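You operate a simulated robot arm through the tools that you are given. There is no shell and no other tool.

You are at the controls of a simulated robot arm. One attempt, no reset.

## Task
Load the narrow stack into the desk printer and run a test print.
Fine: shut the tray and switch the printer off again.

The check looks at the end state, three seconds after you hand in, the way a careful person would. Anything else that was tipped, shoved, dropped, spilled or broken makes it a failure.

## Robot
A 7-joint arm with a two-finger parallel gripper, fixed in place. Base frame: the origin is on the floor under the middle of its stand, x ahead of it, y to its left, z up. Units: m, degrees, N and s.
With the tool pointing down near the work surface it reaches from about 0.38 to 0.9 m from the base axis. Its first joint turns from -143.0 to 143.0 degrees. Payload 3 kg.
Tool frame: the origin (TCP) lies between the finger pads and is the grasp point; the fingertips stand 0.03 m ahead of it; z points along the fingers, y is the line along which they close. Largest opening 0.094 m; finger width 0.028, thickness 0.01; the body of the gripper, 0.05 by 0.096 m, starts 0.055 m behind the TCP.
Orientation is that of the tool frame in the base frame, as a unit quaternion [w, x, y, z]. With the fingers straight down and closing along the base's y, the tool's x points along the base's -x, its y along +y and its z along -z.

## Interface
- The arm moves only by the tool play_rows. Its argument "steps" is one flat list of numbers, 7 for each row, row after row: the shift along the tool's x, y, z in units of 30 mm (1.0 is 30 mm), then the turn, a rotation vector about the tool's x, y, z in units of 5 degrees (1.0 is 5 degrees), then the finger opening in m, from 0 to 0.094. In form: [dx, dy, dz, rx, ry, rz, claw, dx, dy, dz, rx, ry, rz, claw, ...]. A call has 1 to 20 rows; each row shifts and turns the commanded pose from where the row before left it, along the tool's axes as they then stand. A call with a number of a shift or a turn outside -1 to 1 is refused whole. Rows are played at 5 a second. More than 0.05 m and 8.6 degrees between two rows, or a gripper value outside its range, and nothing of the call is played. A pose out of reach is approached as far as the arm can. The call stops where the force on the tool passes 60 N (or 10 N more than at its start, if that is more) or the arm is blocked; 0.2 s more then pass. Each finger travels about 0.072 m/s and halts on what it meets, pressing with about 31 N; the grip force reading is that of the motor and also rises with nothing between the fingers. The clock runs only during rows and for 0.2 s after the last one: add rows that do not move to give the fingers time. The reply holds the time, the measured pose of the TCP, the force on the tool along the base axes, the opening and the grip force, in the units named above and with some noise, with the torque about the TCP (base axes, N m) and any sound that the robot's microphone picked up.
- Cameras (640 x 400 px; columns grow to the right, rows downward): "scene" is fixed at [0.049, 0.6494, 1.5893]; the picture's right is [-0.53, -0.85, 0.00], its down [-0.52, 0.33, -0.79] and it looks along [0.67, -0.42, -0.62] (base axes); focal length 316 px, centre (320, 200). "wrist" rides on the gripper at [0.076, 0.014, -0.103] in the tool frame; the picture's right is [-0.18, 0.98, 0.00], its down [-0.75, -0.14, -0.64] and it looks along [-0.63, -0.12, 0.77] (tool axes); focal length 243 px, centre (320, 200). There is no depth. A picture from a camera that has moved, and an enlarged one, comes with that camera's place and axes in the base frame and with its lens.
- snapshot(camera): a new picture of that camera. It takes no simulated time.
- close_up(camera, box): a new picture of the part [left, top, right, bottom] of that camera's present view, enlarged. It takes no simulated time.
- finish_job(): hands the job in; it is judged then, once.

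Nothing tells you positions but the pictures and the camera data. Unless the task says otherwise, let go and move clear before handing in.

The tools are called after "Request:" by a JSON object that holds its "api" and its "payload". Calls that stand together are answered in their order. play_rows: Moves the arm, as the interface text tells. Its arguments: {"type":"object","properties":{"steps":{"type":"array"}},"required":["steps"]} The other tools are called the same way: snapshot (camera) takes a picture; close_up (camera, box) takes an enlarged picture of a part of a camera's view; finish_job () hands the job in.

At the start:

```text
clock: 0.0
eef_pos: [0.4344, 0.1134, 1.3706]
ee_rot: [0.0, 0.0, 1.0, -0.001]
wrist_force: [-0.2, 0.9, 1.0]
moment: [0.03, -0.02, 0.01]
grip_width: 0.0938
grasp_force: 0.1
```

scene: 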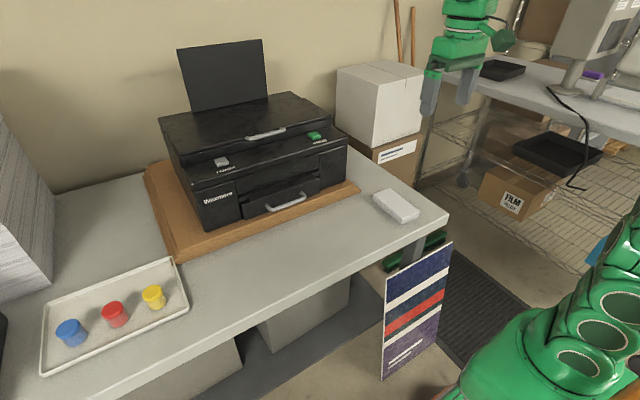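
wrist: 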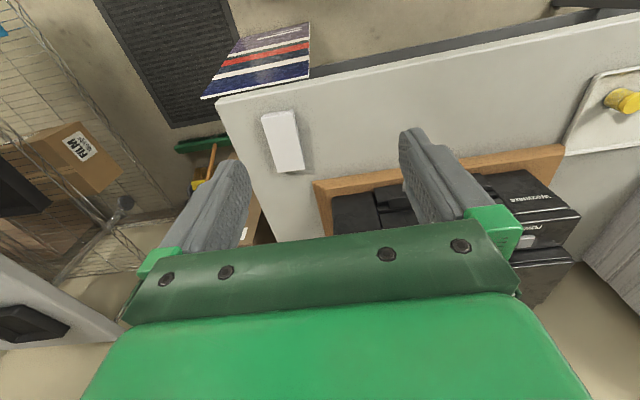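

I see a black desk printer on a wooden board, a small white stack on the table near the printer, and a tray with colored cups. I'll take enlarged pictures to read labels and locate things first.

Request:
{"api": "close_up", "payload": {"camera": "scene", "box": [140, 80, 360, 240]}}

Request:
{"api": "close_up", "payload": {"camera": "scene", "box": [340, 150, 460, 250]}}

Request:
{"api": "close_up", "payload": {"camera": "scene", "box": [0, 60, 200, 400]}}

Request:
{"api": "close_up", "payload": {"camera": "wrist", "box": [200, 60, 640, 300]}}

```text
2.50 times, centred on (250, 160) of scene
camera zoom: at [0.049, 0.6494, 1.5893], right [-0.53, -0.85, 0.0], down [-0.52, 0.33, -0.79], along [0.67, -0.42, -0.62], focal length 790 px, centre (495, 300)
```

zoom: 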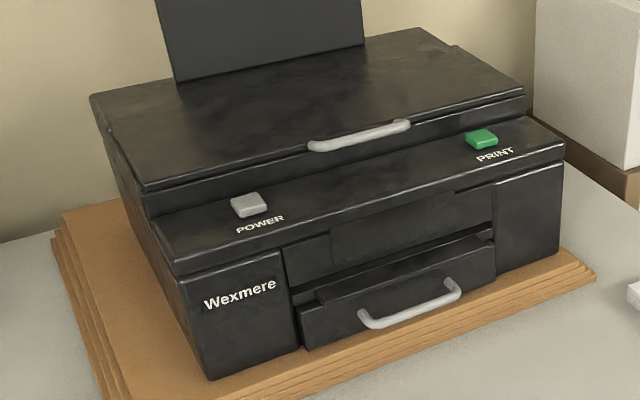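

```text
4.00 times, centred on (400, 200) of scene
camera zoom: at [0.049, 0.6494, 1.5893], right [-0.53, -0.85, 0.0], down [-0.52, 0.33, -0.79], along [0.67, -0.42, -0.62], focal length 1264 px, centre (0, 200)
```

zoom: 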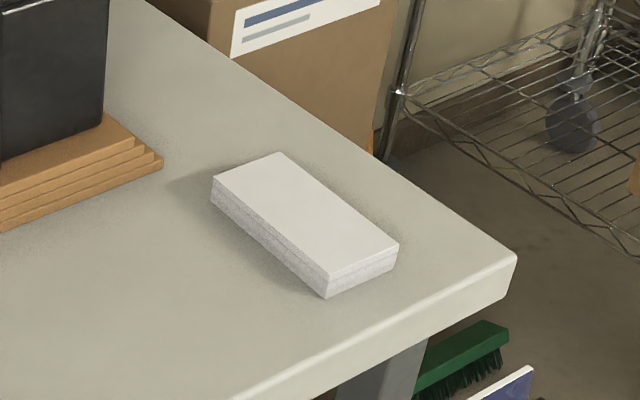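

```text
1.18 times, centred on (100, 230) of scene
camera zoom: at [0.049, 0.6494, 1.5893], right [-0.53, -0.85, 0.0], down [-0.52, 0.33, -0.79], along [0.67, -0.42, -0.62], focal length 372 px, centre (579, 165)
```

zoom: 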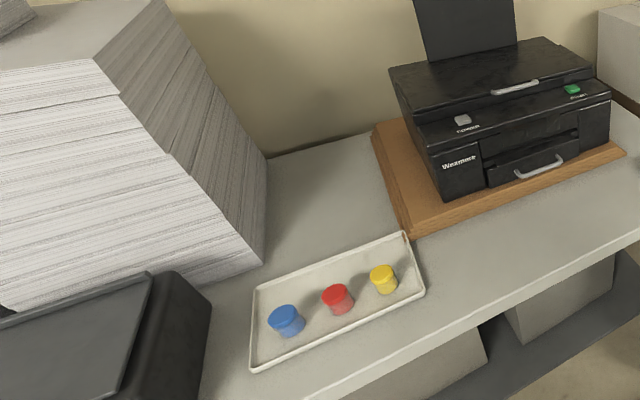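

```text
1.45 times, centred on (420, 180) of wrist
camera zoom: at [0.3587, 0.128, 1.4731], right [0.18, 0.98, 0.0], down [0.75, -0.14, 0.64], along [0.63, -0.12, -0.77], focal length 353 px, centre (174, 229)
```

zoom: 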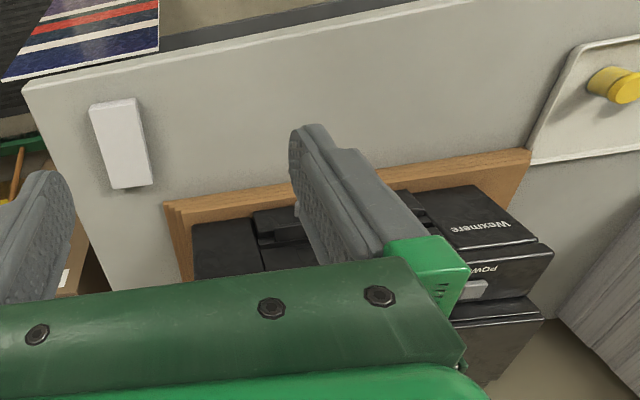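

The printer front faces the robot at about x≈0.78, z≈0.95–1.15, and the narrow stack lies on the table near (0.65, -0.03). I'll move the wrist camera to the left to get a second view of the printer from high up.

Request:
{"api": "play_rows", "payload": {"steps": [0, 1, 0, 0, 0, 0, 0.094, 0, 1, 0, 0, 0, 0, 0.094, 0, 1, 0, 0, 0, 0, 0.094, 0, 1, 0, 0, 0, 0, 0.094, 0, 1, 0, 0, 0, 0, 0.094, 0, 1, 0, 0, 0, 0, 0.094, 0, 1, 0, 0, 0, 0, 0.094, 0, 1, 0, 0, 0, 0, 0.094, 0, 1, 0, 0, 0, 0, 0.094, 0, 0, 0, 0, 0, 0, 0.094, 0, 0, 0, 0, 0, 0, 0.094]}}

Request:
{"api": "snapshot", "payload": {"camera": "wrist"}}

```text
clock: 2.4
eef_pos: [0.4463, 0.3629, 1.3265]
ee_rot: [0.0, 0.0, 1.0, 0.0]
wrist_force: [-0.2, -0.5, 0.2]
moment: [-0.01, 0.0, -0.01]
grip_width: 0.0941
grasp_force: 0.0
out of reach, approached as far as the arm can: row 3, 5, 6, 7, 8, 9
```

```text
taken
camera wrist: at [0.371, 0.378, 1.4303], right [0.18, 0.98, 0.0], down [0.75, -0.14, 0.64], along [0.63, -0.12, -0.77], focal length 243 px, centre (320, 200)
```

wrist: 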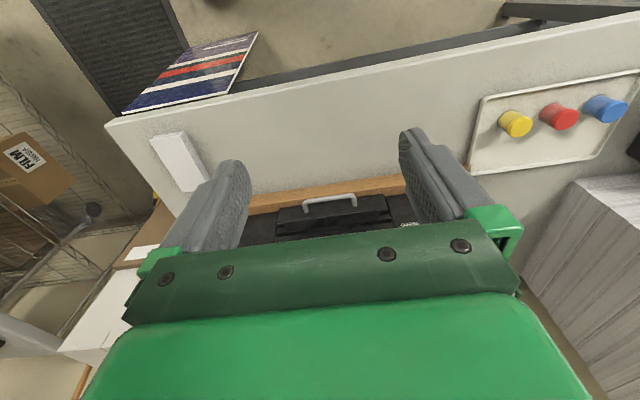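

The drawer with its handle is visible from above. I'll tilt the tool forward to look at the printer's front.

Request:
{"api": "play_rows", "payload": {"steps": [0, 0, 0, 0, -1, 0, 0.094, 0, 0, 0, 0, -1, 0, 0.094, 0, 0, 0, 0, -1, 0, 0.094, 0, 0, 0, 0, -1, 0, 0.094, 0, 0, 0, 0, -1, 0, 0.094, 0, 0, 0, 0, -1, 0, 0.094, 0, 0, 0, 0, 0, 0, 0.094]}}

Request:
{"api": "snapshot", "payload": {"camera": "wrist"}}

Request:
{"api": "close_up", "payload": {"camera": "wrist", "box": [200, 80, 460, 240]}}

```text
clock: 4.0
eef_pos: [0.4537, 0.3633, 1.3216]
ee_rot: [0.253, 0.002, 0.967, -0.002]
wrist_force: [-0.3, -0.3, 0.2]
moment: [0.02, 0.02, 0.04]
grip_width: 0.094
grasp_force: 0.1
```

```text
taken
camera wrist: at [0.336, 0.3782, 1.3745], right [0.17, 0.98, 0.09], down [0.34, -0.14, 0.93], along [0.92, -0.12, -0.36], focal length 243 px, centre (320, 200)
```

wrist: 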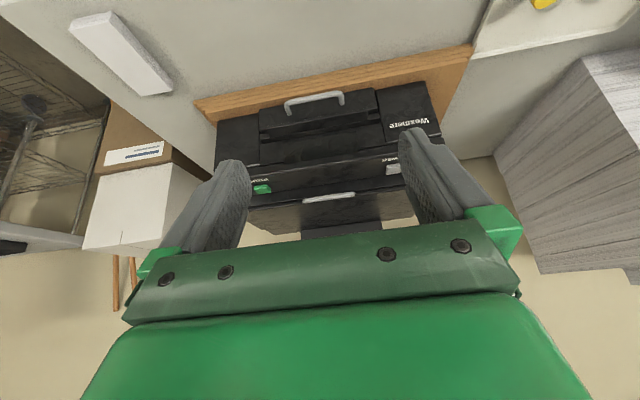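

```text
2.46 times, centred on (330, 160) of wrist
camera zoom: at [0.336, 0.3782, 1.3745], right [0.17, 0.98, 0.09], down [0.34, -0.14, 0.93], along [0.92, -0.12, -0.36], focal length 597 px, centre (295, 298)
```

zoom: 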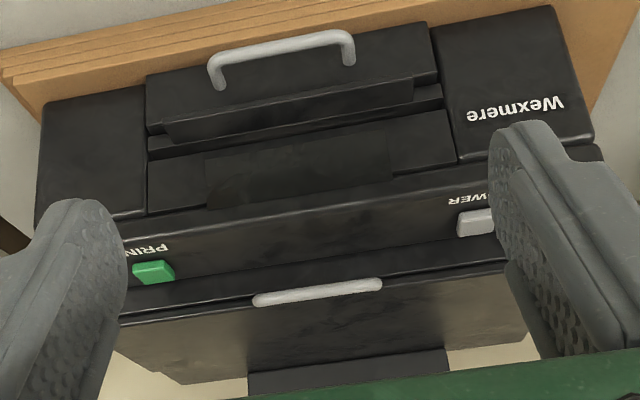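

I have the front: POWER and PRINT buttons on a ledge, drawer with a handle below. I'll move closer and lower to measure the handle, drawer and buttons.

Request:
{"api": "play_rows", "payload": {"steps": [0.21, -0.075, 0.934, 0, 0, 0, 0.094, 0.21, -0.075, 0.934, 0, 0, 0, 0.094, 0.21, -0.075, 0.934, 0, 0, 0, 0.094, 0.21, -0.075, 0.934, 0, 0, 0, 0.094, 0.21, -0.075, 0.934, 0, 0, 0, 0.094, 0.21, -0.075, 0.934, 0, 0, 0, 0.094, 0.21, -0.075, 0.934, 0, 0, 0, 0.094, 0.21, -0.075, 0.934, 0, 0, 0, 0.094, 0, 0, 0, 0, 0, 0, 0.094]}}

Request:
{"api": "snapshot", "payload": {"camera": "wrist"}}

Request:
{"api": "close_up", "payload": {"camera": "wrist", "box": [180, 50, 460, 230]}}

Request:
{"api": "snapshot", "payload": {"camera": "scene"}}

```text
clock: 6.0
eef_pos: [0.5154, 0.3481, 1.1077]
ee_rot: [0.258, 0.0, 0.966, 0.0]
wrist_force: [0.4, 0.0, 0.1]
moment: [0.0, -0.01, 0.03]
grip_width: 0.0939
grasp_force: 0.0
```

```text
taken
camera wrist: at [0.3987, 0.362, 1.1596], right [0.16, 0.98, 0.09], down [0.33, -0.14, 0.93], along [0.93, -0.12, -0.35], focal length 243 px, centre (320, 200)
```

wrist: 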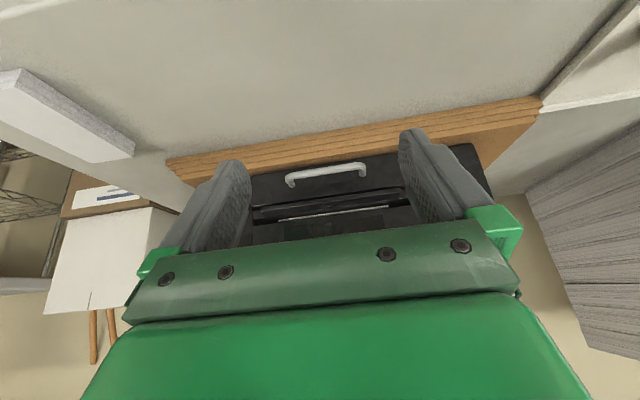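

```text
2.22 times, centred on (320, 140) of wrist
camera zoom: at [0.3987, 0.362, 1.1596], right [0.16, 0.98, 0.09], down [0.33, -0.14, 0.93], along [0.93, -0.12, -0.35], focal length 539 px, centre (320, 333)
```

zoom: 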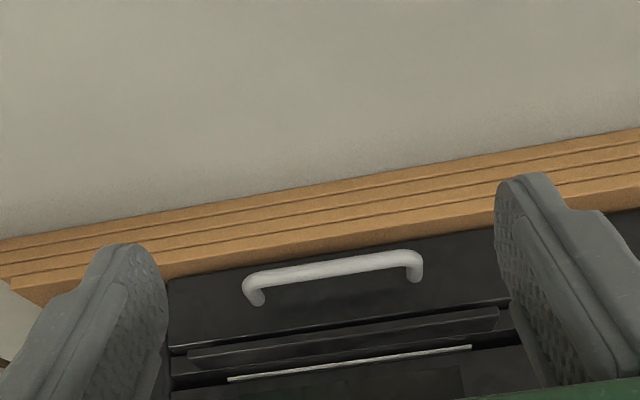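

```text
taken
```

scene: 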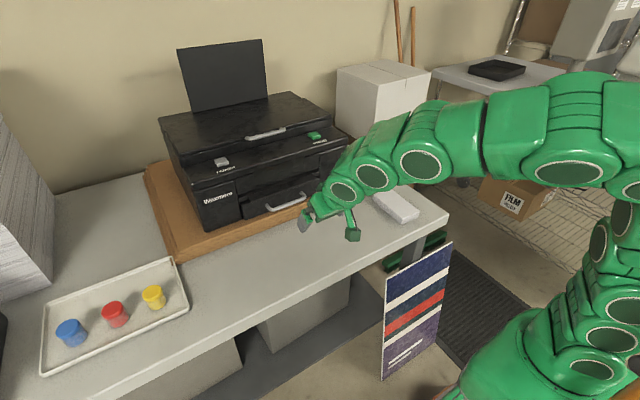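

The handle bar sits at about x=0.74, y=0.27–0.39, z=0.986, with a ~25 mm gap to the drawer face, and the board top is at about z=0.953. I'll roll the gripper 90° here in free space so that the fingers can straddle the bar.

Request:
{"api": "play_rows", "payload": {"steps": [0, 0, 0, 0, 0, -1, 0.094, 0, 0, 0, 0, 0, -1, 0.094, 0, 0, 0, 0, 0, -1, 0.094, 0, 0, 0, 0, 0, -1, 0.094, 0, 0, 0, 0, 0, -1, 0.094, 0, 0, 0, 0, 0, -1, 0.094, 0, 0, 0, 0, 0, -1, 0.094, 0, 0, 0, 0, 0, -1, 0.094, 0, 0, 0, 0, 0, -1, 0.094, 0, 0, 0, 0, 0, -1, 0.07, 0, 0, 0, 0, 0, -1, 0.06, 0, 0, 0, 0, 0, -1, 0.05, 0, 0, 0, 0, 0, -1, 0.04, 0, 0, 0, 0, 0, -1, 0.035, 0, 0, 0, 0, 0, -1, 0.035, 0, 0, 0, 0, 0, -1, 0.035, 0, 0, 0, 0, 0, -1, 0.035, 0, 0, 0, 0, 0, -1, 0.035, 0, 0, 0, 0, 0, 0, 0.035]}}

Request:
{"api": "snapshot", "payload": {"camera": "wrist"}}

Request:
{"api": "snapshot", "payload": {"camera": "scene"}}

```text
clock: 10.0
eef_pos: [0.517, 0.347, 1.1083]
ee_rot: [0.183, -0.683, 0.683, -0.183]
wrist_force: [-0.1, -0.1, 0.7]
moment: [0.01, -0.03, -0.01]
grip_width: 0.0349
grasp_force: 0.0
```

```text
taken
camera wrist: at [0.4521, 0.2709, 1.1906], right [-0.85, 0.18, -0.49], down [-0.2, 0.75, 0.63], along [0.49, 0.63, -0.61], focal length 243 px, centre (320, 200)
```

wrist: 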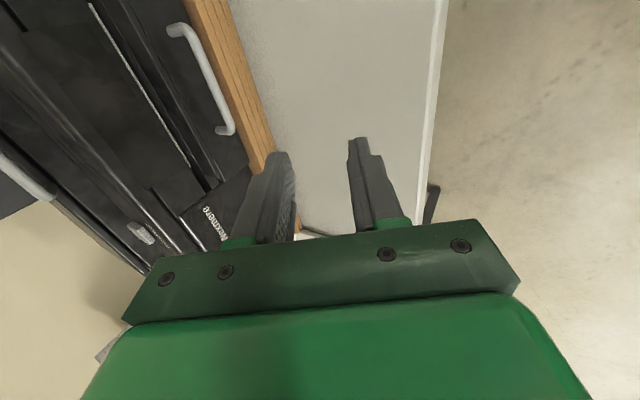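

```text
taken
```

scene: 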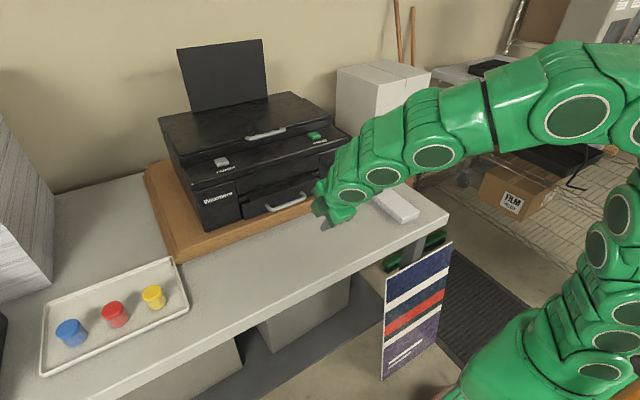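

The roll worked. Now I move to a point about 60 mm short of the handle along the tool axis, then look.

Request:
{"api": "play_rows", "payload": {"steps": [0.0944, -0.701, 0.775, 0, 0, 0, 0.035, 0.0944, -0.701, 0.775, 0, 0, 0, 0.035, 0.0944, -0.701, 0.775, 0, 0, 0, 0.035, 0.0944, -0.701, 0.775, 0, 0, 0, 0.035, 0.0944, -0.701, 0.775, 0, 0, 0, 0.035, 0.0944, -0.701, 0.775, 0, 0, 0, 0.035, 0, 0, 0, 0, 0, 0, 0.035]}}

Request:
{"api": "snapshot", "payload": {"camera": "wrist"}}

Request:
{"api": "close_up", "payload": {"camera": "wrist", "box": [200, 100, 440, 250]}}

Request:
{"api": "close_up", "payload": {"camera": "scene", "box": [200, 120, 400, 250]}}

```text
clock: 11.6
eef_pos: [0.6965, 0.3307, 1.0499]
ee_rot: [-0.184, 0.683, -0.683, 0.184]
wrist_force: [0.0, -0.2, 0.1]
moment: [0.05, 0.0, -0.01]
grip_width: 0.0353
grasp_force: 0.1
```

```text
taken
camera wrist: at [0.631, 0.2543, 1.1334], right [-0.85, 0.18, -0.49], down [-0.2, 0.75, 0.63], along [0.49, 0.63, -0.6], focal length 243 px, centre (320, 200)
```

wrist: 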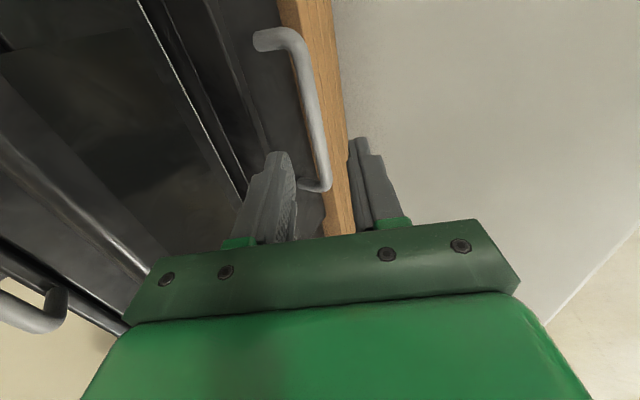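

```text
2.67 times, centred on (320, 175) of wrist
camera zoom: at [0.631, 0.2543, 1.1334], right [-0.85, 0.18, -0.49], down [-0.2, 0.75, 0.63], along [0.49, 0.63, -0.6], focal length 647 px, centre (320, 267)
```

zoom: 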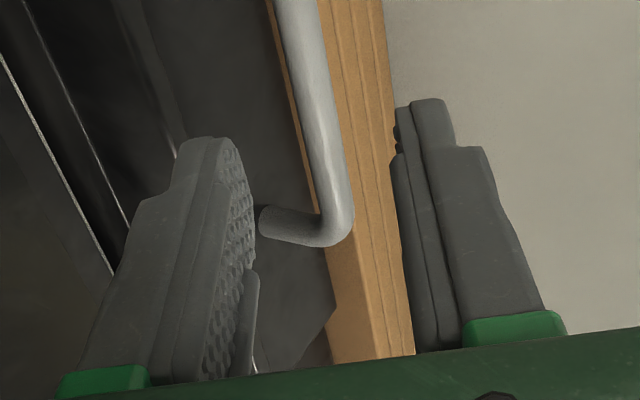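

```text
3.08 times, centred on (300, 185) of scene
camera zoom: at [0.049, 0.6494, 1.5893], right [-0.53, -0.85, 0.0], down [-0.52, 0.33, -0.79], along [0.67, -0.42, -0.62], focal length 972 px, centre (382, 246)
```

zoom: 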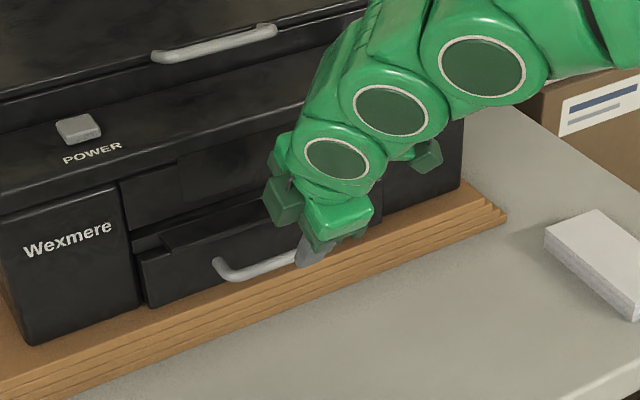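

The bar is between the finger planes and nearly centred. I advance about 58 mm along the tool axis, with a 3 mm shift away from the drawer face.

Request:
{"api": "play_rows", "payload": {"steps": [0, 0.05, 0.32, 0, 0, 0, 0.035, 0, 0.05, 0.32, 0, 0, 0, 0.035, 0, 0, 0.32, 0, 0, 0, 0.035, 0, 0, 0.32, 0, 0, 0, 0.035, 0, 0, 0.32, 0, 0, 0, 0.035, 0, 0, 0.32, 0, 0, 0, 0.035, 0, 0, 0, 0, 0, 0, 0.035]}}

Request:
{"api": "close_up", "payload": {"camera": "wrist", "box": [200, 100, 440, 250]}}

Request:
{"api": "close_up", "payload": {"camera": "scene", "box": [240, 150, 360, 230]}}

```text
clock: 13.2
eef_pos: [0.722, 0.3301, 1.0007]
ee_rot: [-0.183, 0.683, -0.683, 0.183]
wrist_force: [-0.3, 0.1, -0.4]
moment: [-0.01, -0.03, 0.0]
grip_width: 0.0352
grasp_force: 0.1
```

```text
2.67 times, centred on (320, 175) of wrist
camera zoom: at [0.6584, 0.2537, 1.0824], right [-0.85, 0.18, -0.49], down [-0.2, 0.75, 0.63], along [0.49, 0.63, -0.61], focal length 647 px, centre (320, 267)
```

zoom: 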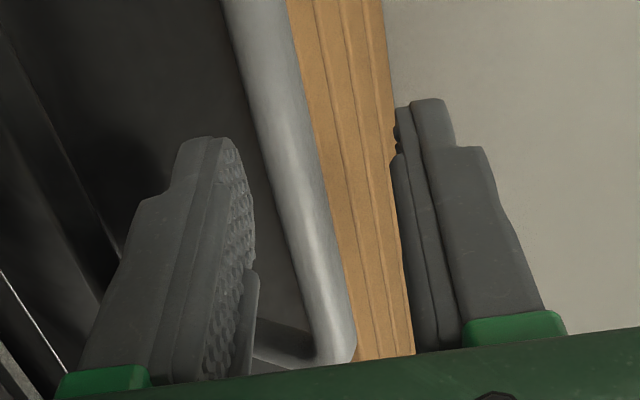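

```text
5.00 times, centred on (300, 190) of scene
camera zoom: at [0.049, 0.6494, 1.5893], right [-0.53, -0.85, 0.0], down [-0.52, 0.33, -0.79], along [0.67, -0.42, -0.62], focal length 1580 px, centre (420, 250)
```

zoom: 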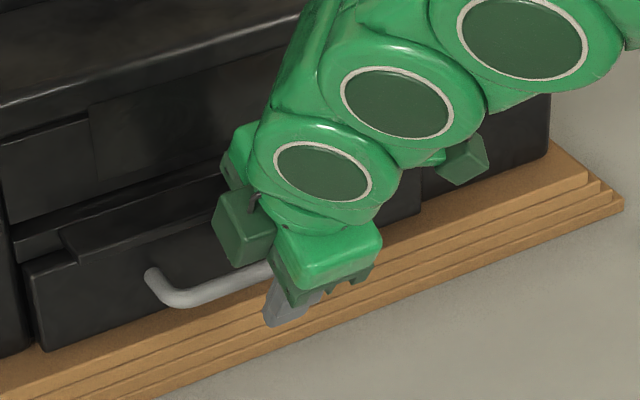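

The bar is between the fingers near the back finger, as planned. I'll close on it.

Request:
{"api": "play_rows", "payload": {"steps": [0, 0, 0, 0, 0, 0, 0.02, 0, 0, 0, 0, 0, 0, 0.01, 0, 0, 0, 0, 0, 0, 0.0, 0, 0, 0, 0, 0, 0, 0.0, 0, 0, 0, 0, 0, 0, 0.0]}}

Request:
{"api": "close_up", "payload": {"camera": "wrist", "box": [200, 100, 440, 250]}}

```text
clock: 14.4
eef_pos: [0.7222, 0.3301, 1.0003]
ee_rot: [0.183, -0.683, 0.683, -0.183]
wrist_force: [1.5, 0.9, 3.5]
moment: [-0.64, -0.1, 0.68]
grip_width: 0.0115
grasp_force: 45.3
```

```text
2.67 times, centred on (320, 175) of wrist
camera zoom: at [0.6584, 0.2538, 1.0825], right [-0.85, 0.18, -0.49], down [-0.2, 0.75, 0.63], along [0.49, 0.63, -0.6], focal length 647 px, centre (320, 267)
```

zoom: 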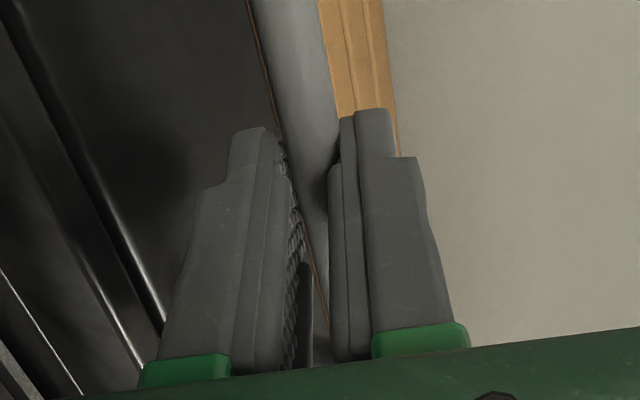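

The bar is gripped (11.5 mm). I pull the drawer straight toward the robot, first a little to read the force.

Request:
{"api": "play_rows", "payload": {"steps": [0, 0.433, -0.25, 0, 0, 0, 0.0, 0, 0.433, -0.25, 0, 0, 0, 0.0, 0, 0.433, -0.25, 0, 0, 0, 0.0, 0, 0, 0, 0, 0, 0, 0.0]}}

Request:
{"api": "snapshot", "payload": {"camera": "scene"}}

```text
clock: 15.4
eef_pos: [0.6768, 0.3298, 1.0006]
ee_rot: [-0.183, 0.683, -0.683, 0.183]
wrist_force: [0.1, 30.2, -24.9]
moment: [-0.15, 0.15, 1.31]
grip_width: 0.0119
grasp_force: 44.9
```

```text
taken
```

scene: 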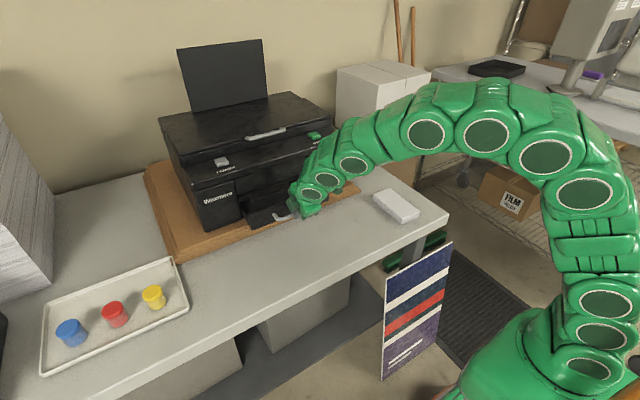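

The drawer is sliding out, but there's a sideways (+y 30 N) and downward load, so the slide isn't exactly along my pull line. I'll ease the tool slightly left and down and read again.

Request:
{"api": "play_rows", "payload": {"steps": [-0.05, 0.025, 0.0433, 0, 0, 0, 0.0, 0, 0, 0, 0, 0, 0, 0.0]}}

Request:
{"api": "close_up", "payload": {"camera": "scene", "box": [140, 110, 380, 260]}}

Request:
{"api": "snapshot", "payload": {"camera": "wrist"}}

```text
clock: 16.0
eef_pos: [0.6768, 0.3297, 1.0002]
ee_rot: [0.183, -0.682, 0.684, -0.184]
wrist_force: [0.1, 1.1, 5.6]
moment: [-0.28, -0.09, 0.89]
grip_width: 0.0115
grasp_force: 44.8
```

```text
2.67 times, centred on (260, 185) of scene
camera zoom: at [0.049, 0.6494, 1.5893], right [-0.53, -0.85, 0.0], down [-0.52, 0.33, -0.79], along [0.67, -0.42, -0.62], focal length 843 px, centre (480, 240)
```

zoom: 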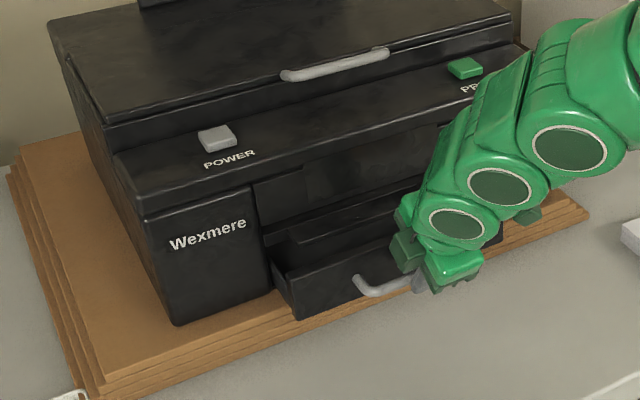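

```text
taken
camera wrist: at [0.6132, 0.2532, 1.0828], right [-0.85, 0.18, -0.49], down [-0.2, 0.75, 0.63], along [0.49, 0.63, -0.6], focal length 243 px, centre (320, 200)
```

wrist: 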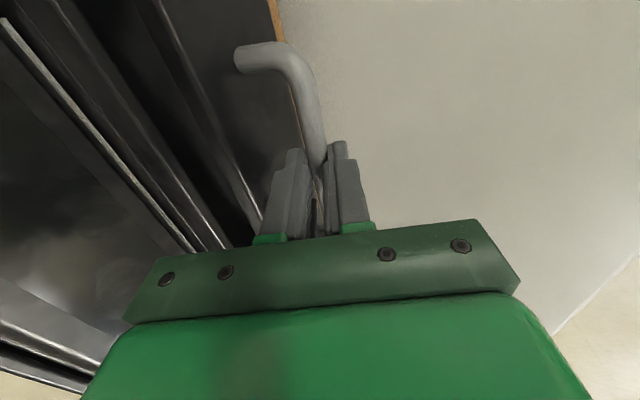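

The load is gone, so the slide runs about 2° off. I continue pulling with that small correction.

Request:
{"api": "play_rows", "payload": {"steps": [-0.0167, 0.433, -0.25, 0, 0, 0, 0.0, -0.0167, 0.433, -0.25, 0, 0, 0, 0.0, -0.0167, 0.433, -0.25, 0, 0, 0, 0.0, 0, 0, 0, 0, 0, 0, 0.0]}}

Request:
{"api": "snapshot", "payload": {"camera": "scene"}}

```text
clock: 17.0
eef_pos: [0.6301, 0.3321, 0.997]
ee_rot: [0.183, -0.683, 0.683, -0.184]
wrist_force: [0.2, -33.9, 17.4]
moment: [-0.94, -0.16, 0.58]
grip_width: 0.0117
grasp_force: 44.9
```

```text
taken
```

scene: 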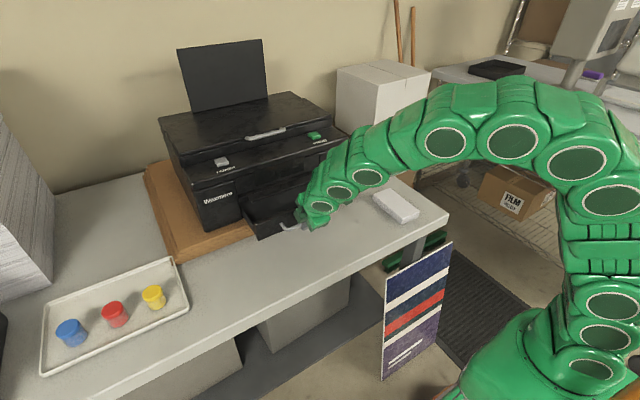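

The sideways load has flipped sign, so I over-corrected. I'll nudge back and keep pulling straight.

Request:
{"api": "play_rows", "payload": {"steps": [0.055, -0.016, -0.03, 0, 0, 0, 0.0, 0, 0.433, -0.25, 0, 0, 0, 0.0, 0, 0.433, -0.25, 0, 0, 0, 0.0, 0, 0, 0, 0, 0, 0, 0.0]}}

Request:
{"api": "snapshot", "payload": {"camera": "wrist"}}

```text
clock: 18.0
eef_pos: [0.5996, 0.3313, 0.9987]
ee_rot: [-0.183, 0.683, -0.683, 0.183]
wrist_force: [-0.1, 16.7, -37.7]
moment: [-0.19, 0.29, 0.96]
grip_width: 0.0121
grasp_force: 44.6
```

```text
taken
camera wrist: at [0.5363, 0.2554, 1.0816], right [-0.85, 0.18, -0.49], down [-0.2, 0.75, 0.63], along [0.48, 0.63, -0.61], focal length 243 px, centre (320, 200)
```

wrist: 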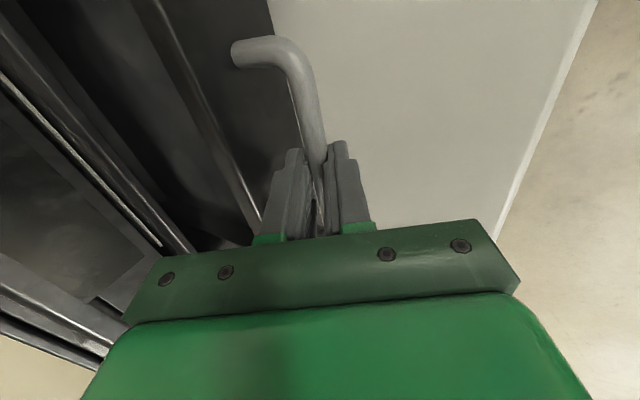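

The load says the handle drifts slightly down and left as it comes out. I correct and keep pulling along that line.

Request:
{"api": "play_rows", "payload": {"steps": [-0.027, 0.0267, 0.046, 0, 0, 0, 0.0, -0.015, 0.443, -0.233, 0, 0, 0, 0.0, -0.015, 0.443, -0.233, 0, 0, 0, 0.0, 0, 0, 0, 0, 0, 0, 0.0]}}

Request:
{"api": "snapshot", "payload": {"camera": "scene"}}

```text
clock: 19.0
eef_pos: [0.5689, 0.3329, 0.9972]
ee_rot: [0.184, -0.683, 0.683, -0.184]
wrist_force: [-0.8, -24.3, 32.5]
moment: [-0.87, -0.3, 0.65]
grip_width: 0.0119
grasp_force: 45.1
```

```text
taken
```

scene: 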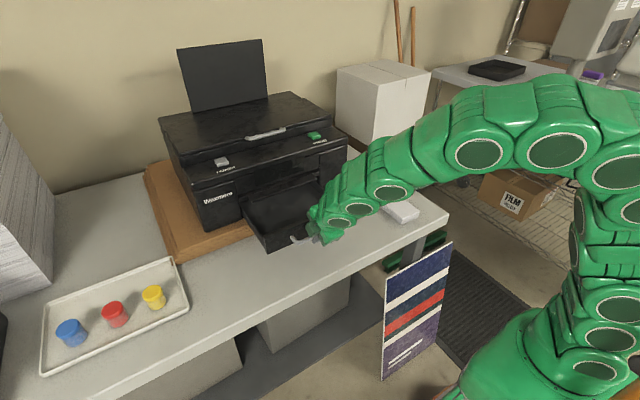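

Request:
{"api": "close_up", "payload": {"camera": "scene", "box": [180, 150, 360, 270]}}

Request:
{"api": "play_rows", "payload": {"steps": [0.04, -0.025, -0.0433, 0, 0, 0, 0.0, 0, 0, 0, 0, 0, 0, 0.0]}}

```text
3.33 times, centred on (270, 210) of scene
camera zoom: at [0.049, 0.6494, 1.5893], right [-0.53, -0.85, 0.0], down [-0.52, 0.33, -0.79], along [0.67, -0.42, -0.62], focal length 1053 px, centre (487, 167)
```

zoom: 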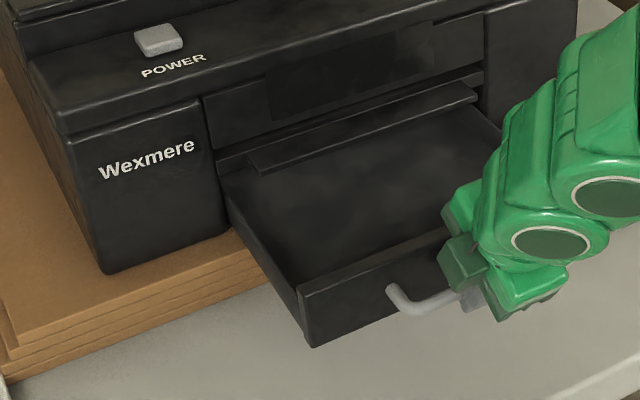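

```text
clock: 19.6
eef_pos: [0.5693, 0.3333, 0.9982]
ee_rot: [0.184, -0.682, 0.684, -0.182]
wrist_force: [-0.7, 2.5, 5.0]
moment: [0.14, -0.02, 1.09]
grip_width: 0.0116
grasp_force: 45.3
```

The tray is open about 150 mm and the load is near zero again. I pull another 45 mm in small checked steps.

Request:
{"api": "play_rows", "payload": {"steps": [-0.008, 0.438, -0.242, 0, 0, 0, 0.0, -0.008, 0.438, -0.242, 0, 0, 0, 0.0, 0, 0, 0, 0, 0, 0, 0.0]}}

Request:
{"api": "snapshot", "payload": {"camera": "scene"}}

```text
clock: 20.4
eef_pos: [0.5405, 0.3326, 0.9997]
ee_rot: [-0.184, 0.683, -0.683, 0.183]
wrist_force: [0.3, 1.2, 11.5]
moment: [-1.1, -0.12, 0.43]
grip_width: 0.0116
grasp_force: 45.1
```

```text
taken
```

scene: 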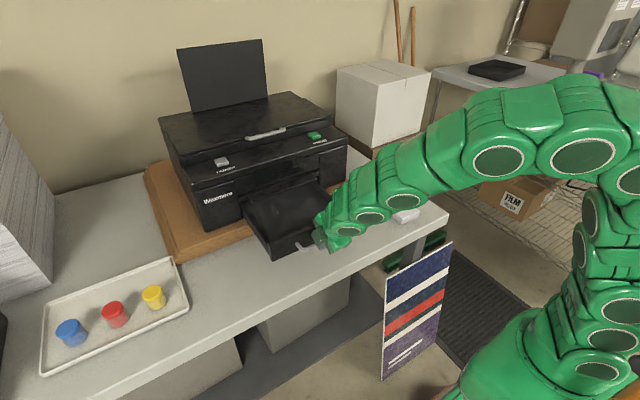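

Request:
{"api": "play_rows", "payload": {"steps": [-0.008, 0.438, -0.242, 0, 0, 0, 0.0, -0.005, 0.29, -0.163, 0, 0, 0, 0.0, 0, 0, 0, 0, 0, 0, 0.0]}}

Request:
{"api": "close_up", "payload": {"camera": "scene", "box": [180, 150, 360, 270]}}

```text
clock: 21.2
eef_pos: [0.516, 0.3337, 0.9963]
ee_rot: [0.183, -0.683, 0.683, -0.183]
wrist_force: [0.5, -13.3, 40.0]
moment: [-0.62, -0.32, 0.69]
grip_width: 0.0118
grasp_force: 44.2
```

```text
3.33 times, centred on (270, 210) of scene
camera zoom: at [0.049, 0.6494, 1.5893], right [-0.53, -0.85, 0.0], down [-0.52, 0.33, -0.79], along [0.67, -0.42, -0.62], focal length 1053 px, centre (487, 167)
```

zoom: 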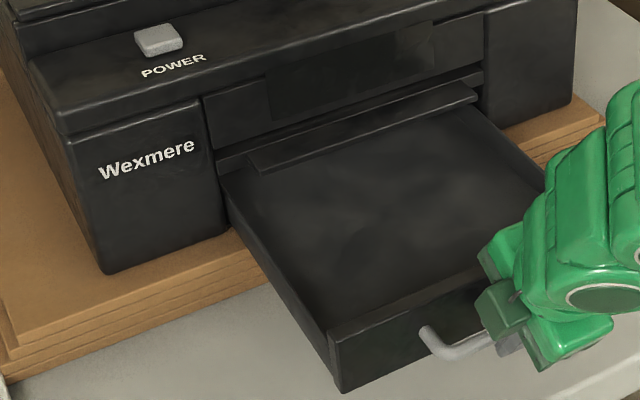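

Tray is out about 205 mm with no guides inside. I relieve the load, open the fingers, and withdraw along the tool axis.

Request:
{"api": "play_rows", "payload": {"steps": [0.02, -0.033, -0.058, 0, 0, 0, 0.0, 0, 0, 0, 0, 0, 0, 0.02, 0, 0, 0, 0, 0, 0, 0.034, 0, 0, 0, 0, 0, 0, 0.034, 0, 0, -0.3, 0, 0, 0, 0.034, 0, 0, -0.5, 0, 0, 0, 0.034, 0, 0, -0.8, 0, 0, 0, 0.034, 0, 0, -1, 0, 0, 0, 0.034, 0, 0, -1, 0, 0, 0, 0.034, 0, 0, 0, 0, 0, 0, 0.034]}}

Request:
{"api": "snapshot", "payload": {"camera": "scene"}}

Request:
{"api": "snapshot", "payload": {"camera": "wrist"}}

```text
clock: 23.4
eef_pos: [0.4617, 0.3339, 1.0929]
ee_rot: [0.183, -0.683, 0.683, -0.183]
wrist_force: [-0.3, 0.7, 0.2]
moment: [0.02, 0.04, 0.03]
grip_width: 0.034
grasp_force: 0.0
```

```text
taken
```

scene: 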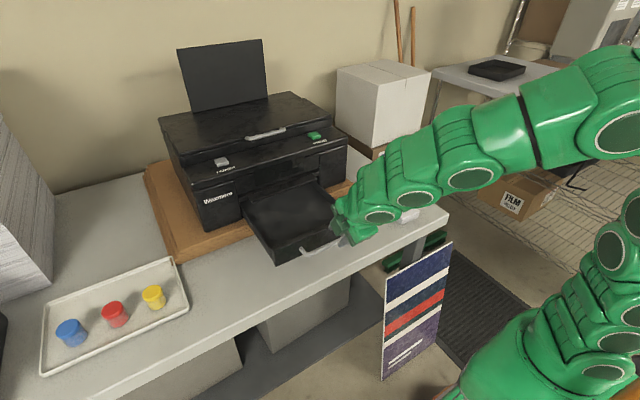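

```text
taken
camera wrist: at [0.3982, 0.2572, 1.1754], right [-0.85, 0.18, -0.49], down [-0.2, 0.75, 0.63], along [0.49, 0.63, -0.6], focal length 243 px, centre (320, 200)
```

wrist: 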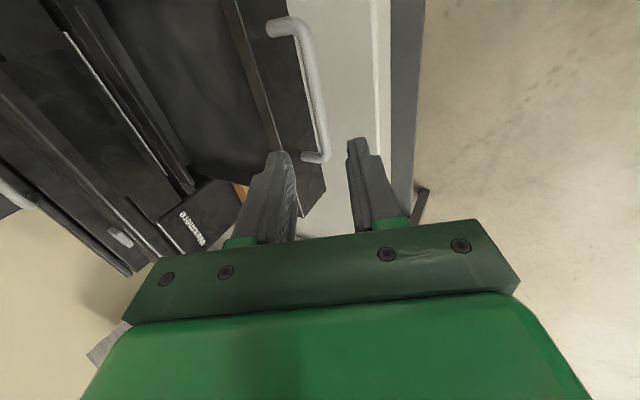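

The tray is clear and stays open. I roll the gripper back and return the tool to vertical before going over to the stack.

Request:
{"api": "play_rows", "payload": {"steps": [0, 0, -0.3, 0, 0, 1, 0.034, 0, 0, -0.3, 0, 0, 1, 0.034, 0, 0, -0.3, 0, 0, 1, 0.034, 0, 0, 0, 0, 0, 1, 0.05, 0, 0, 0, 0, 0, 1, 0.06, 0, 0, 0, 0, 0, 1, 0.07, 0, 0, 0, 0, 0, 1, 0.08, 0, 0, 0, 0, 0, 1, 0.09, 0, 0, 0, 0, 0, 1, 0.094, 0, 0, 0, 0, 0, 1, 0.094, 0, 0, 0, 0, 0, 1, 0.094, 0, 0, 0, 0, 0, 1, 0.094, 0, 0, 0, 0, 0, 1, 0.094, 0, 0, 0, 0, 0, 1, 0.094, 0, 0, 0, 0, 0, 1, 0.094, 0, 0, 0, 0, 0, 1, 0.094, 0, 0, 0, 0, 0, 1, 0.094, 0, 0, 0, 0, 0, 1, 0.094, 0, 0, 0, 0, 0, 0, 0.094]}}

Request:
{"api": "play_rows", "payload": {"steps": [0, 0, 0, 0, 1, 0, 0.094, 0, 0, 0, 0, 1, 0, 0.094, 0, 0, 0, 0, 1, 0, 0.094, 0, 0, 0, 0, 1, 0, 0.094, 0, 0, 0, 0, 1, 0, 0.094, 0, 0, 0, 0, 1, 0, 0.094, 0, 0, 0, 0, 0, 0, 0.094]}}

Request:
{"api": "snapshot", "payload": {"camera": "wrist"}}

```text
clock: 27.4
eef_pos: [0.4375, 0.3464, 1.1146]
ee_rot: [0.214, 0.016, 0.975, 0.052]
wrist_force: [-0.6, 0.4, -0.1]
moment: [0.0, 0.02, 0.02]
grip_width: 0.0939
grasp_force: 0.1
```

```text
clock: 29.0
eef_pos: [0.4486, 0.332, 1.1156]
ee_rot: [-0.001, -0.001, 1.0, 0.0]
wrist_force: [0.6, 0.3, 0.2]
moment: [0.01, -0.02, 0.01]
grip_width: 0.0941
grasp_force: 0.1
```

```text
taken
camera wrist: at [0.3721, 0.3463, 1.2189], right [0.18, 0.98, 0.0], down [0.75, -0.14, 0.64], along [0.63, -0.12, -0.77], focal length 243 px, centre (320, 200)
```

wrist: 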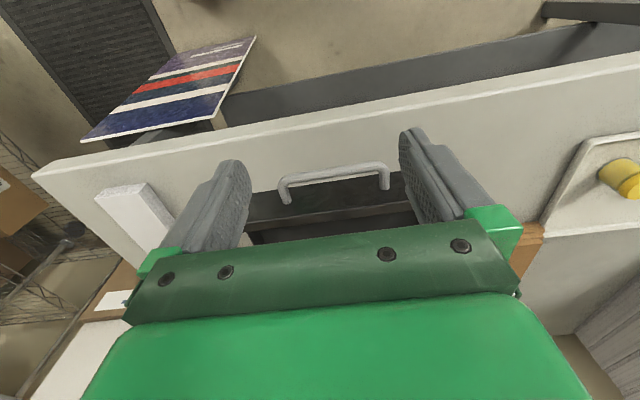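

Tool is vertical again. I move right over toward the narrow stack to view it from close by.

Request:
{"api": "play_rows", "payload": {"steps": [-0.1, -1, 0, 0, 0, 0, 0.094, -0.1, -1, 0, 0, 0, 0, 0.094, -0.1, -1, 0, 0, 0, 0, 0.094, -0.1, -1, 0, 0, 0, 0, 0.094, -0.1, -1, 0, 0, 0, 0, 0.094, -0.1, -1, 0, 0, 0, 0, 0.094, -0.1, -1, 0, 0, 0, 0, 0.094, -0.1, -1, 0, 0, 0, 0, 0.094, -0.1, -1, 0, 0, 0, 0, 0.094, -0.1, -1, 0, 0, 0, 0, 0.094, -0.1, -1, 0, 0, 0, 0, 0.094, -0.1, -1, 0, 0, 0, 0, 0.094, 0, 0, 0, 0, 0, 0, 0.094]}}

Request:
{"api": "snapshot", "payload": {"camera": "wrist"}}

Request:
{"api": "snapshot", "payload": {"camera": "scene"}}

Request:
{"api": "close_up", "payload": {"camera": "scene", "box": [180, 150, 360, 270]}}

```text
clock: 31.8
eef_pos: [0.4835, -0.0277, 1.1132]
ee_rot: [0.0, 0.0, 1.0, 0.0]
wrist_force: [-0.6, -0.5, 0.2]
moment: [0.04, 0.0, 0.01]
grip_width: 0.0941
grasp_force: 0.1
```

```text
taken
camera wrist: at [0.407, -0.0138, 1.2167], right [0.18, 0.98, 0.0], down [0.75, -0.14, 0.64], along [0.63, -0.12, -0.77], focal length 243 px, centre (320, 200)
```

wrist: 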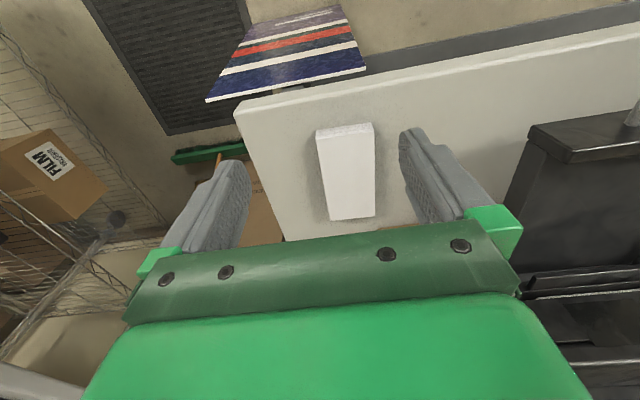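

```text
taken
```

scene: 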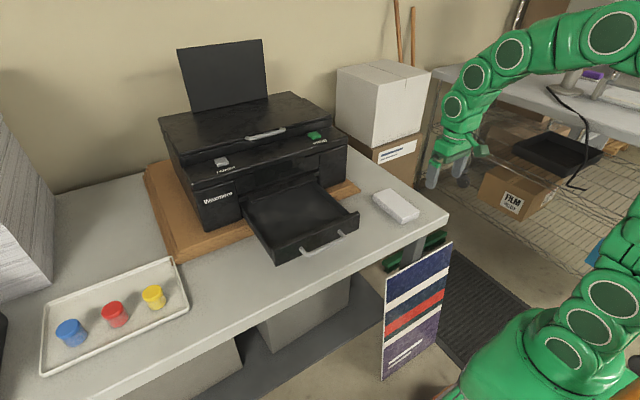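

```text
3.33 times, centred on (270, 210) of scene
camera zoom: at [0.049, 0.6494, 1.5893], right [-0.53, -0.85, 0.0], down [-0.52, 0.33, -0.79], along [0.67, -0.42, -0.62], focal length 1053 px, centre (487, 167)
```

zoom: 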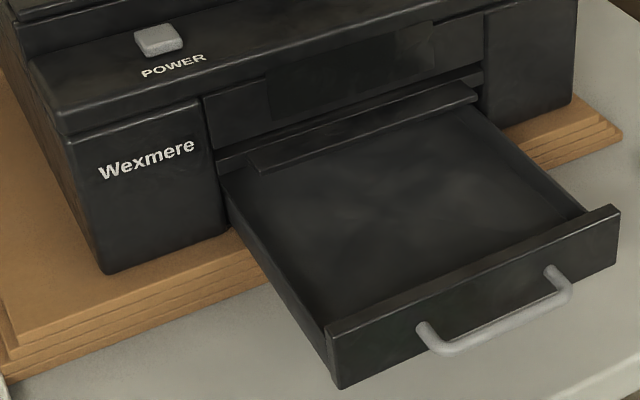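

Request:
{"api": "close_up", "payload": {"camera": "wrist", "box": [280, 100, 440, 240]}}

Request:
{"api": "close_up", "payload": {"camera": "scene", "box": [360, 170, 440, 240]}}

```text
2.86 times, centred on (360, 170) of wrist
camera zoom: at [0.407, -0.0138, 1.2167], right [0.18, 0.98, 0.0], down [0.75, -0.14, 0.64], along [0.63, -0.12, -0.77], focal length 693 px, centre (206, 286)
```

zoom: 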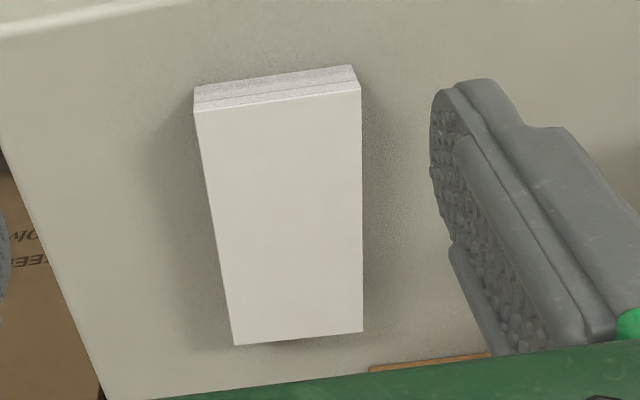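

```text
5.71 times, centred on (400, 205) of scene
camera zoom: at [0.049, 0.6494, 1.5893], right [-0.53, -0.85, 0.0], down [-0.52, 0.33, -0.79], along [0.67, -0.42, -0.62], focal length 1806 px, centre (-137, 171)
```

zoom: 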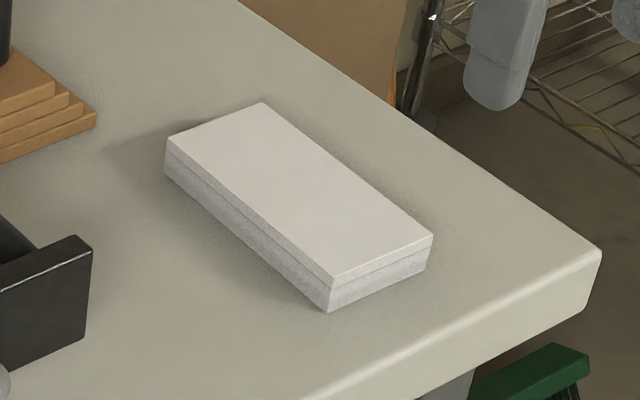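

Triangulating: stack top is at z≈0.922, table at 0.895, stack centre about (0.6225, -0.011), 76 mm wide by 148 mm long, turned about 2° clockwise. I move above it, match its yaw, and check.

Request:
{"api": "play_rows", "payload": {"steps": [-0.772, 0.093, 0.629, 0, 0, 0, 0.094, -0.772, 0.093, 0.629, 0, 0, 0, 0.094, -0.772, 0.093, 0.629, 0, 0, 0, 0.094, -0.772, 0.093, 0.629, 0, 0, 0, 0.094, -0.772, 0.093, 0.629, 0, 0, 0, 0.094, -0.772, 0.093, 0.629, 0, 0, 0, 0.094, 0, 0, 0, 0, 0, 0.44, 0.094, 0, 0, 0, 0, 0, 0, 0.094]}}

Request:
{"api": "snapshot", "payload": {"camera": "wrist"}}

Request:
{"api": "close_up", "payload": {"camera": "wrist", "box": [180, 60, 480, 250]}}

Request:
{"api": "close_up", "payload": {"camera": "scene", "box": [340, 130, 460, 250]}}

```text
clock: 33.6
eef_pos: [0.6243, -0.0112, 1.0017]
ee_rot: [0.0, 0.019, 1.0, 0.0]
wrist_force: [0.7, 0.3, 0.0]
moment: [-0.03, 0.01, 0.01]
grip_width: 0.0941
grasp_force: 0.1
```

```text
taken
camera wrist: at [0.5482, 0.0054, 1.1061], right [0.22, 0.97, 0.0], down [0.75, -0.17, 0.64], along [0.63, -0.14, -0.77], focal length 243 px, centre (320, 200)
```

wrist: 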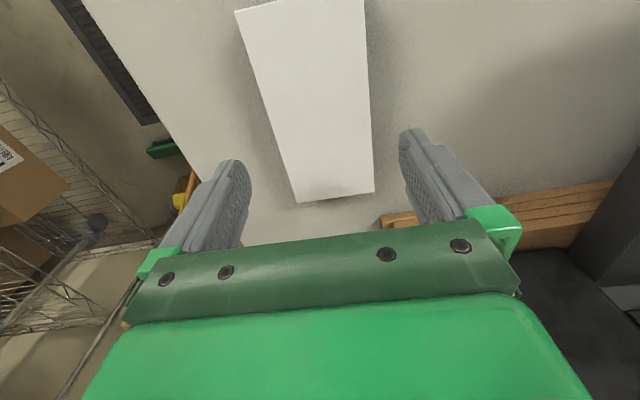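

```text
2.11 times, centred on (330, 155) of wrist
camera zoom: at [0.5482, 0.0054, 1.1061], right [0.22, 0.97, 0.0], down [0.75, -0.17, 0.64], along [0.63, -0.14, -0.77], focal length 511 px, centre (299, 295)
```

zoom: 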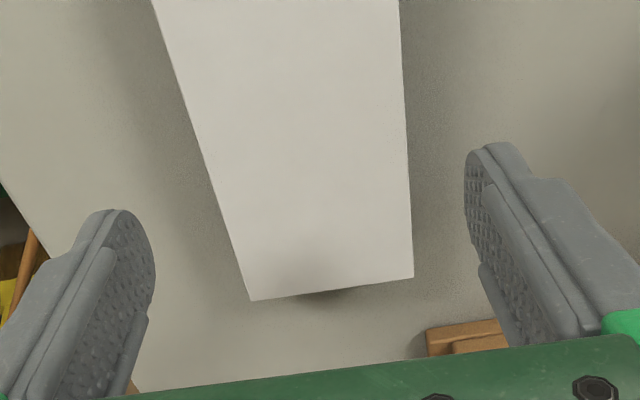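

```text
3.33 times, centred on (400, 190) of scene
camera zoom: at [0.049, 0.6494, 1.5893], right [-0.53, -0.85, 0.0], down [-0.52, 0.33, -0.79], along [0.67, -0.42, -0.62], focal length 1053 px, centre (53, 233)
```

zoom: 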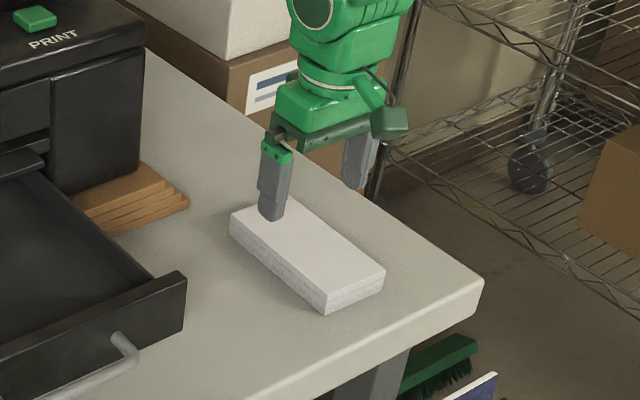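

Position and yaw match to about a millimetre. I descend so the fingertips stop about 5 mm above the table.

Request:
{"api": "play_rows", "payload": {"steps": [0, 0, 0.6, 0, 0, 0, 0.094, 0, 0, 0.6, 0, 0, 0, 0.094, 0, 0, 0.6, 0, 0, 0, 0.094, 0, 0, 0.35, 0, 0, 0, 0.094, 0, 0, 0.24, 0, 0, 0, 0.094, 0, 0, 0, 0, 0, 0, 0.094]}}

Request:
{"api": "close_up", "payload": {"camera": "wrist", "box": [180, 60, 480, 250]}}

Request:
{"api": "close_up", "payload": {"camera": "scene", "box": [340, 130, 460, 250]}}

```text
clock: 35.0
eef_pos: [0.6242, -0.0105, 0.9316]
ee_rot: [0.0, 0.019, 1.0, 0.001]
wrist_force: [0.4, 0.1, -0.5]
moment: [-0.03, 0.01, 0.02]
grip_width: 0.094
grasp_force: 0.1
```

```text
2.11 times, centred on (330, 155) of wrist
camera zoom: at [0.5489, 0.0059, 1.0348], right [0.22, 0.97, 0.0], down [0.75, -0.17, 0.64], along [0.63, -0.14, -0.77], focal length 511 px, centre (299, 295)
```

zoom: 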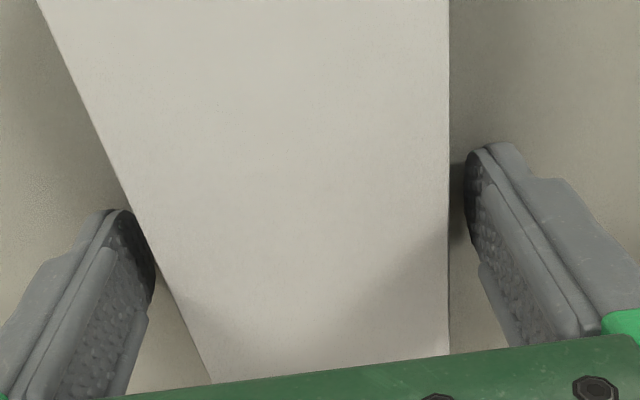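

```text
3.33 times, centred on (400, 190) of scene
camera zoom: at [0.049, 0.6494, 1.5893], right [-0.53, -0.85, 0.0], down [-0.52, 0.33, -0.79], along [0.67, -0.42, -0.62], focal length 1053 px, centre (53, 233)
```

zoom: 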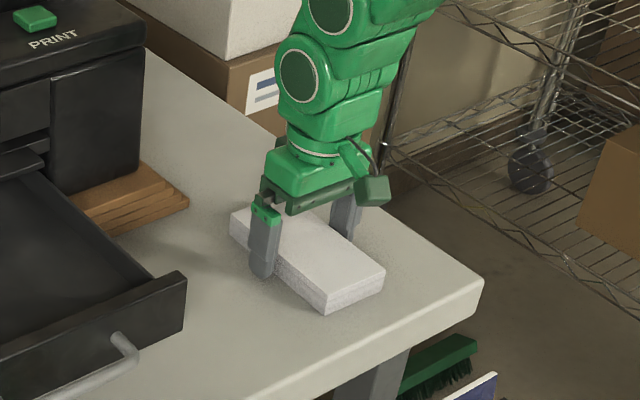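

The fingers straddle the stack. I close on it.

Request:
{"api": "play_rows", "payload": {"steps": [0, 0, 0, 0, 0, 0, 0.084, 0, 0, 0, 0, 0, 0, 0.078, 0, 0, 0, 0, 0, 0, 0.072, 0, 0, 0, 0, 0, 0, 0.065, 0, 0, 0, 0, 0, 0, 0.06, 0, 0, 0, 0, 0, 0, 0.06]}}

Request:
{"api": "close_up", "payload": {"camera": "scene", "box": [340, 130, 460, 250]}}

```text
clock: 36.4
eef_pos: [0.6257, -0.011, 0.9324]
ee_rot: [0.002, 0.019, 1.0, 0.0]
wrist_force: [1.0, 0.7, 40.6]
moment: [0.0, 0.25, 0.19]
grip_width: 0.0748
grasp_force: 31.2
```

```text
3.33 times, centred on (400, 190) of scene
camera zoom: at [0.049, 0.6494, 1.5893], right [-0.53, -0.85, 0.0], down [-0.52, 0.33, -0.79], along [0.67, -0.42, -0.62], focal length 1053 px, centre (53, 233)
```

zoom: 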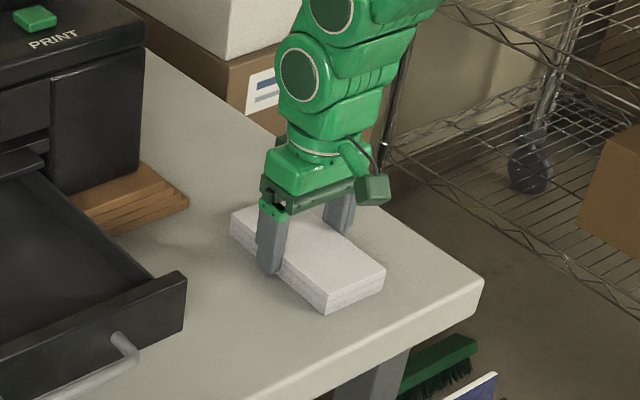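

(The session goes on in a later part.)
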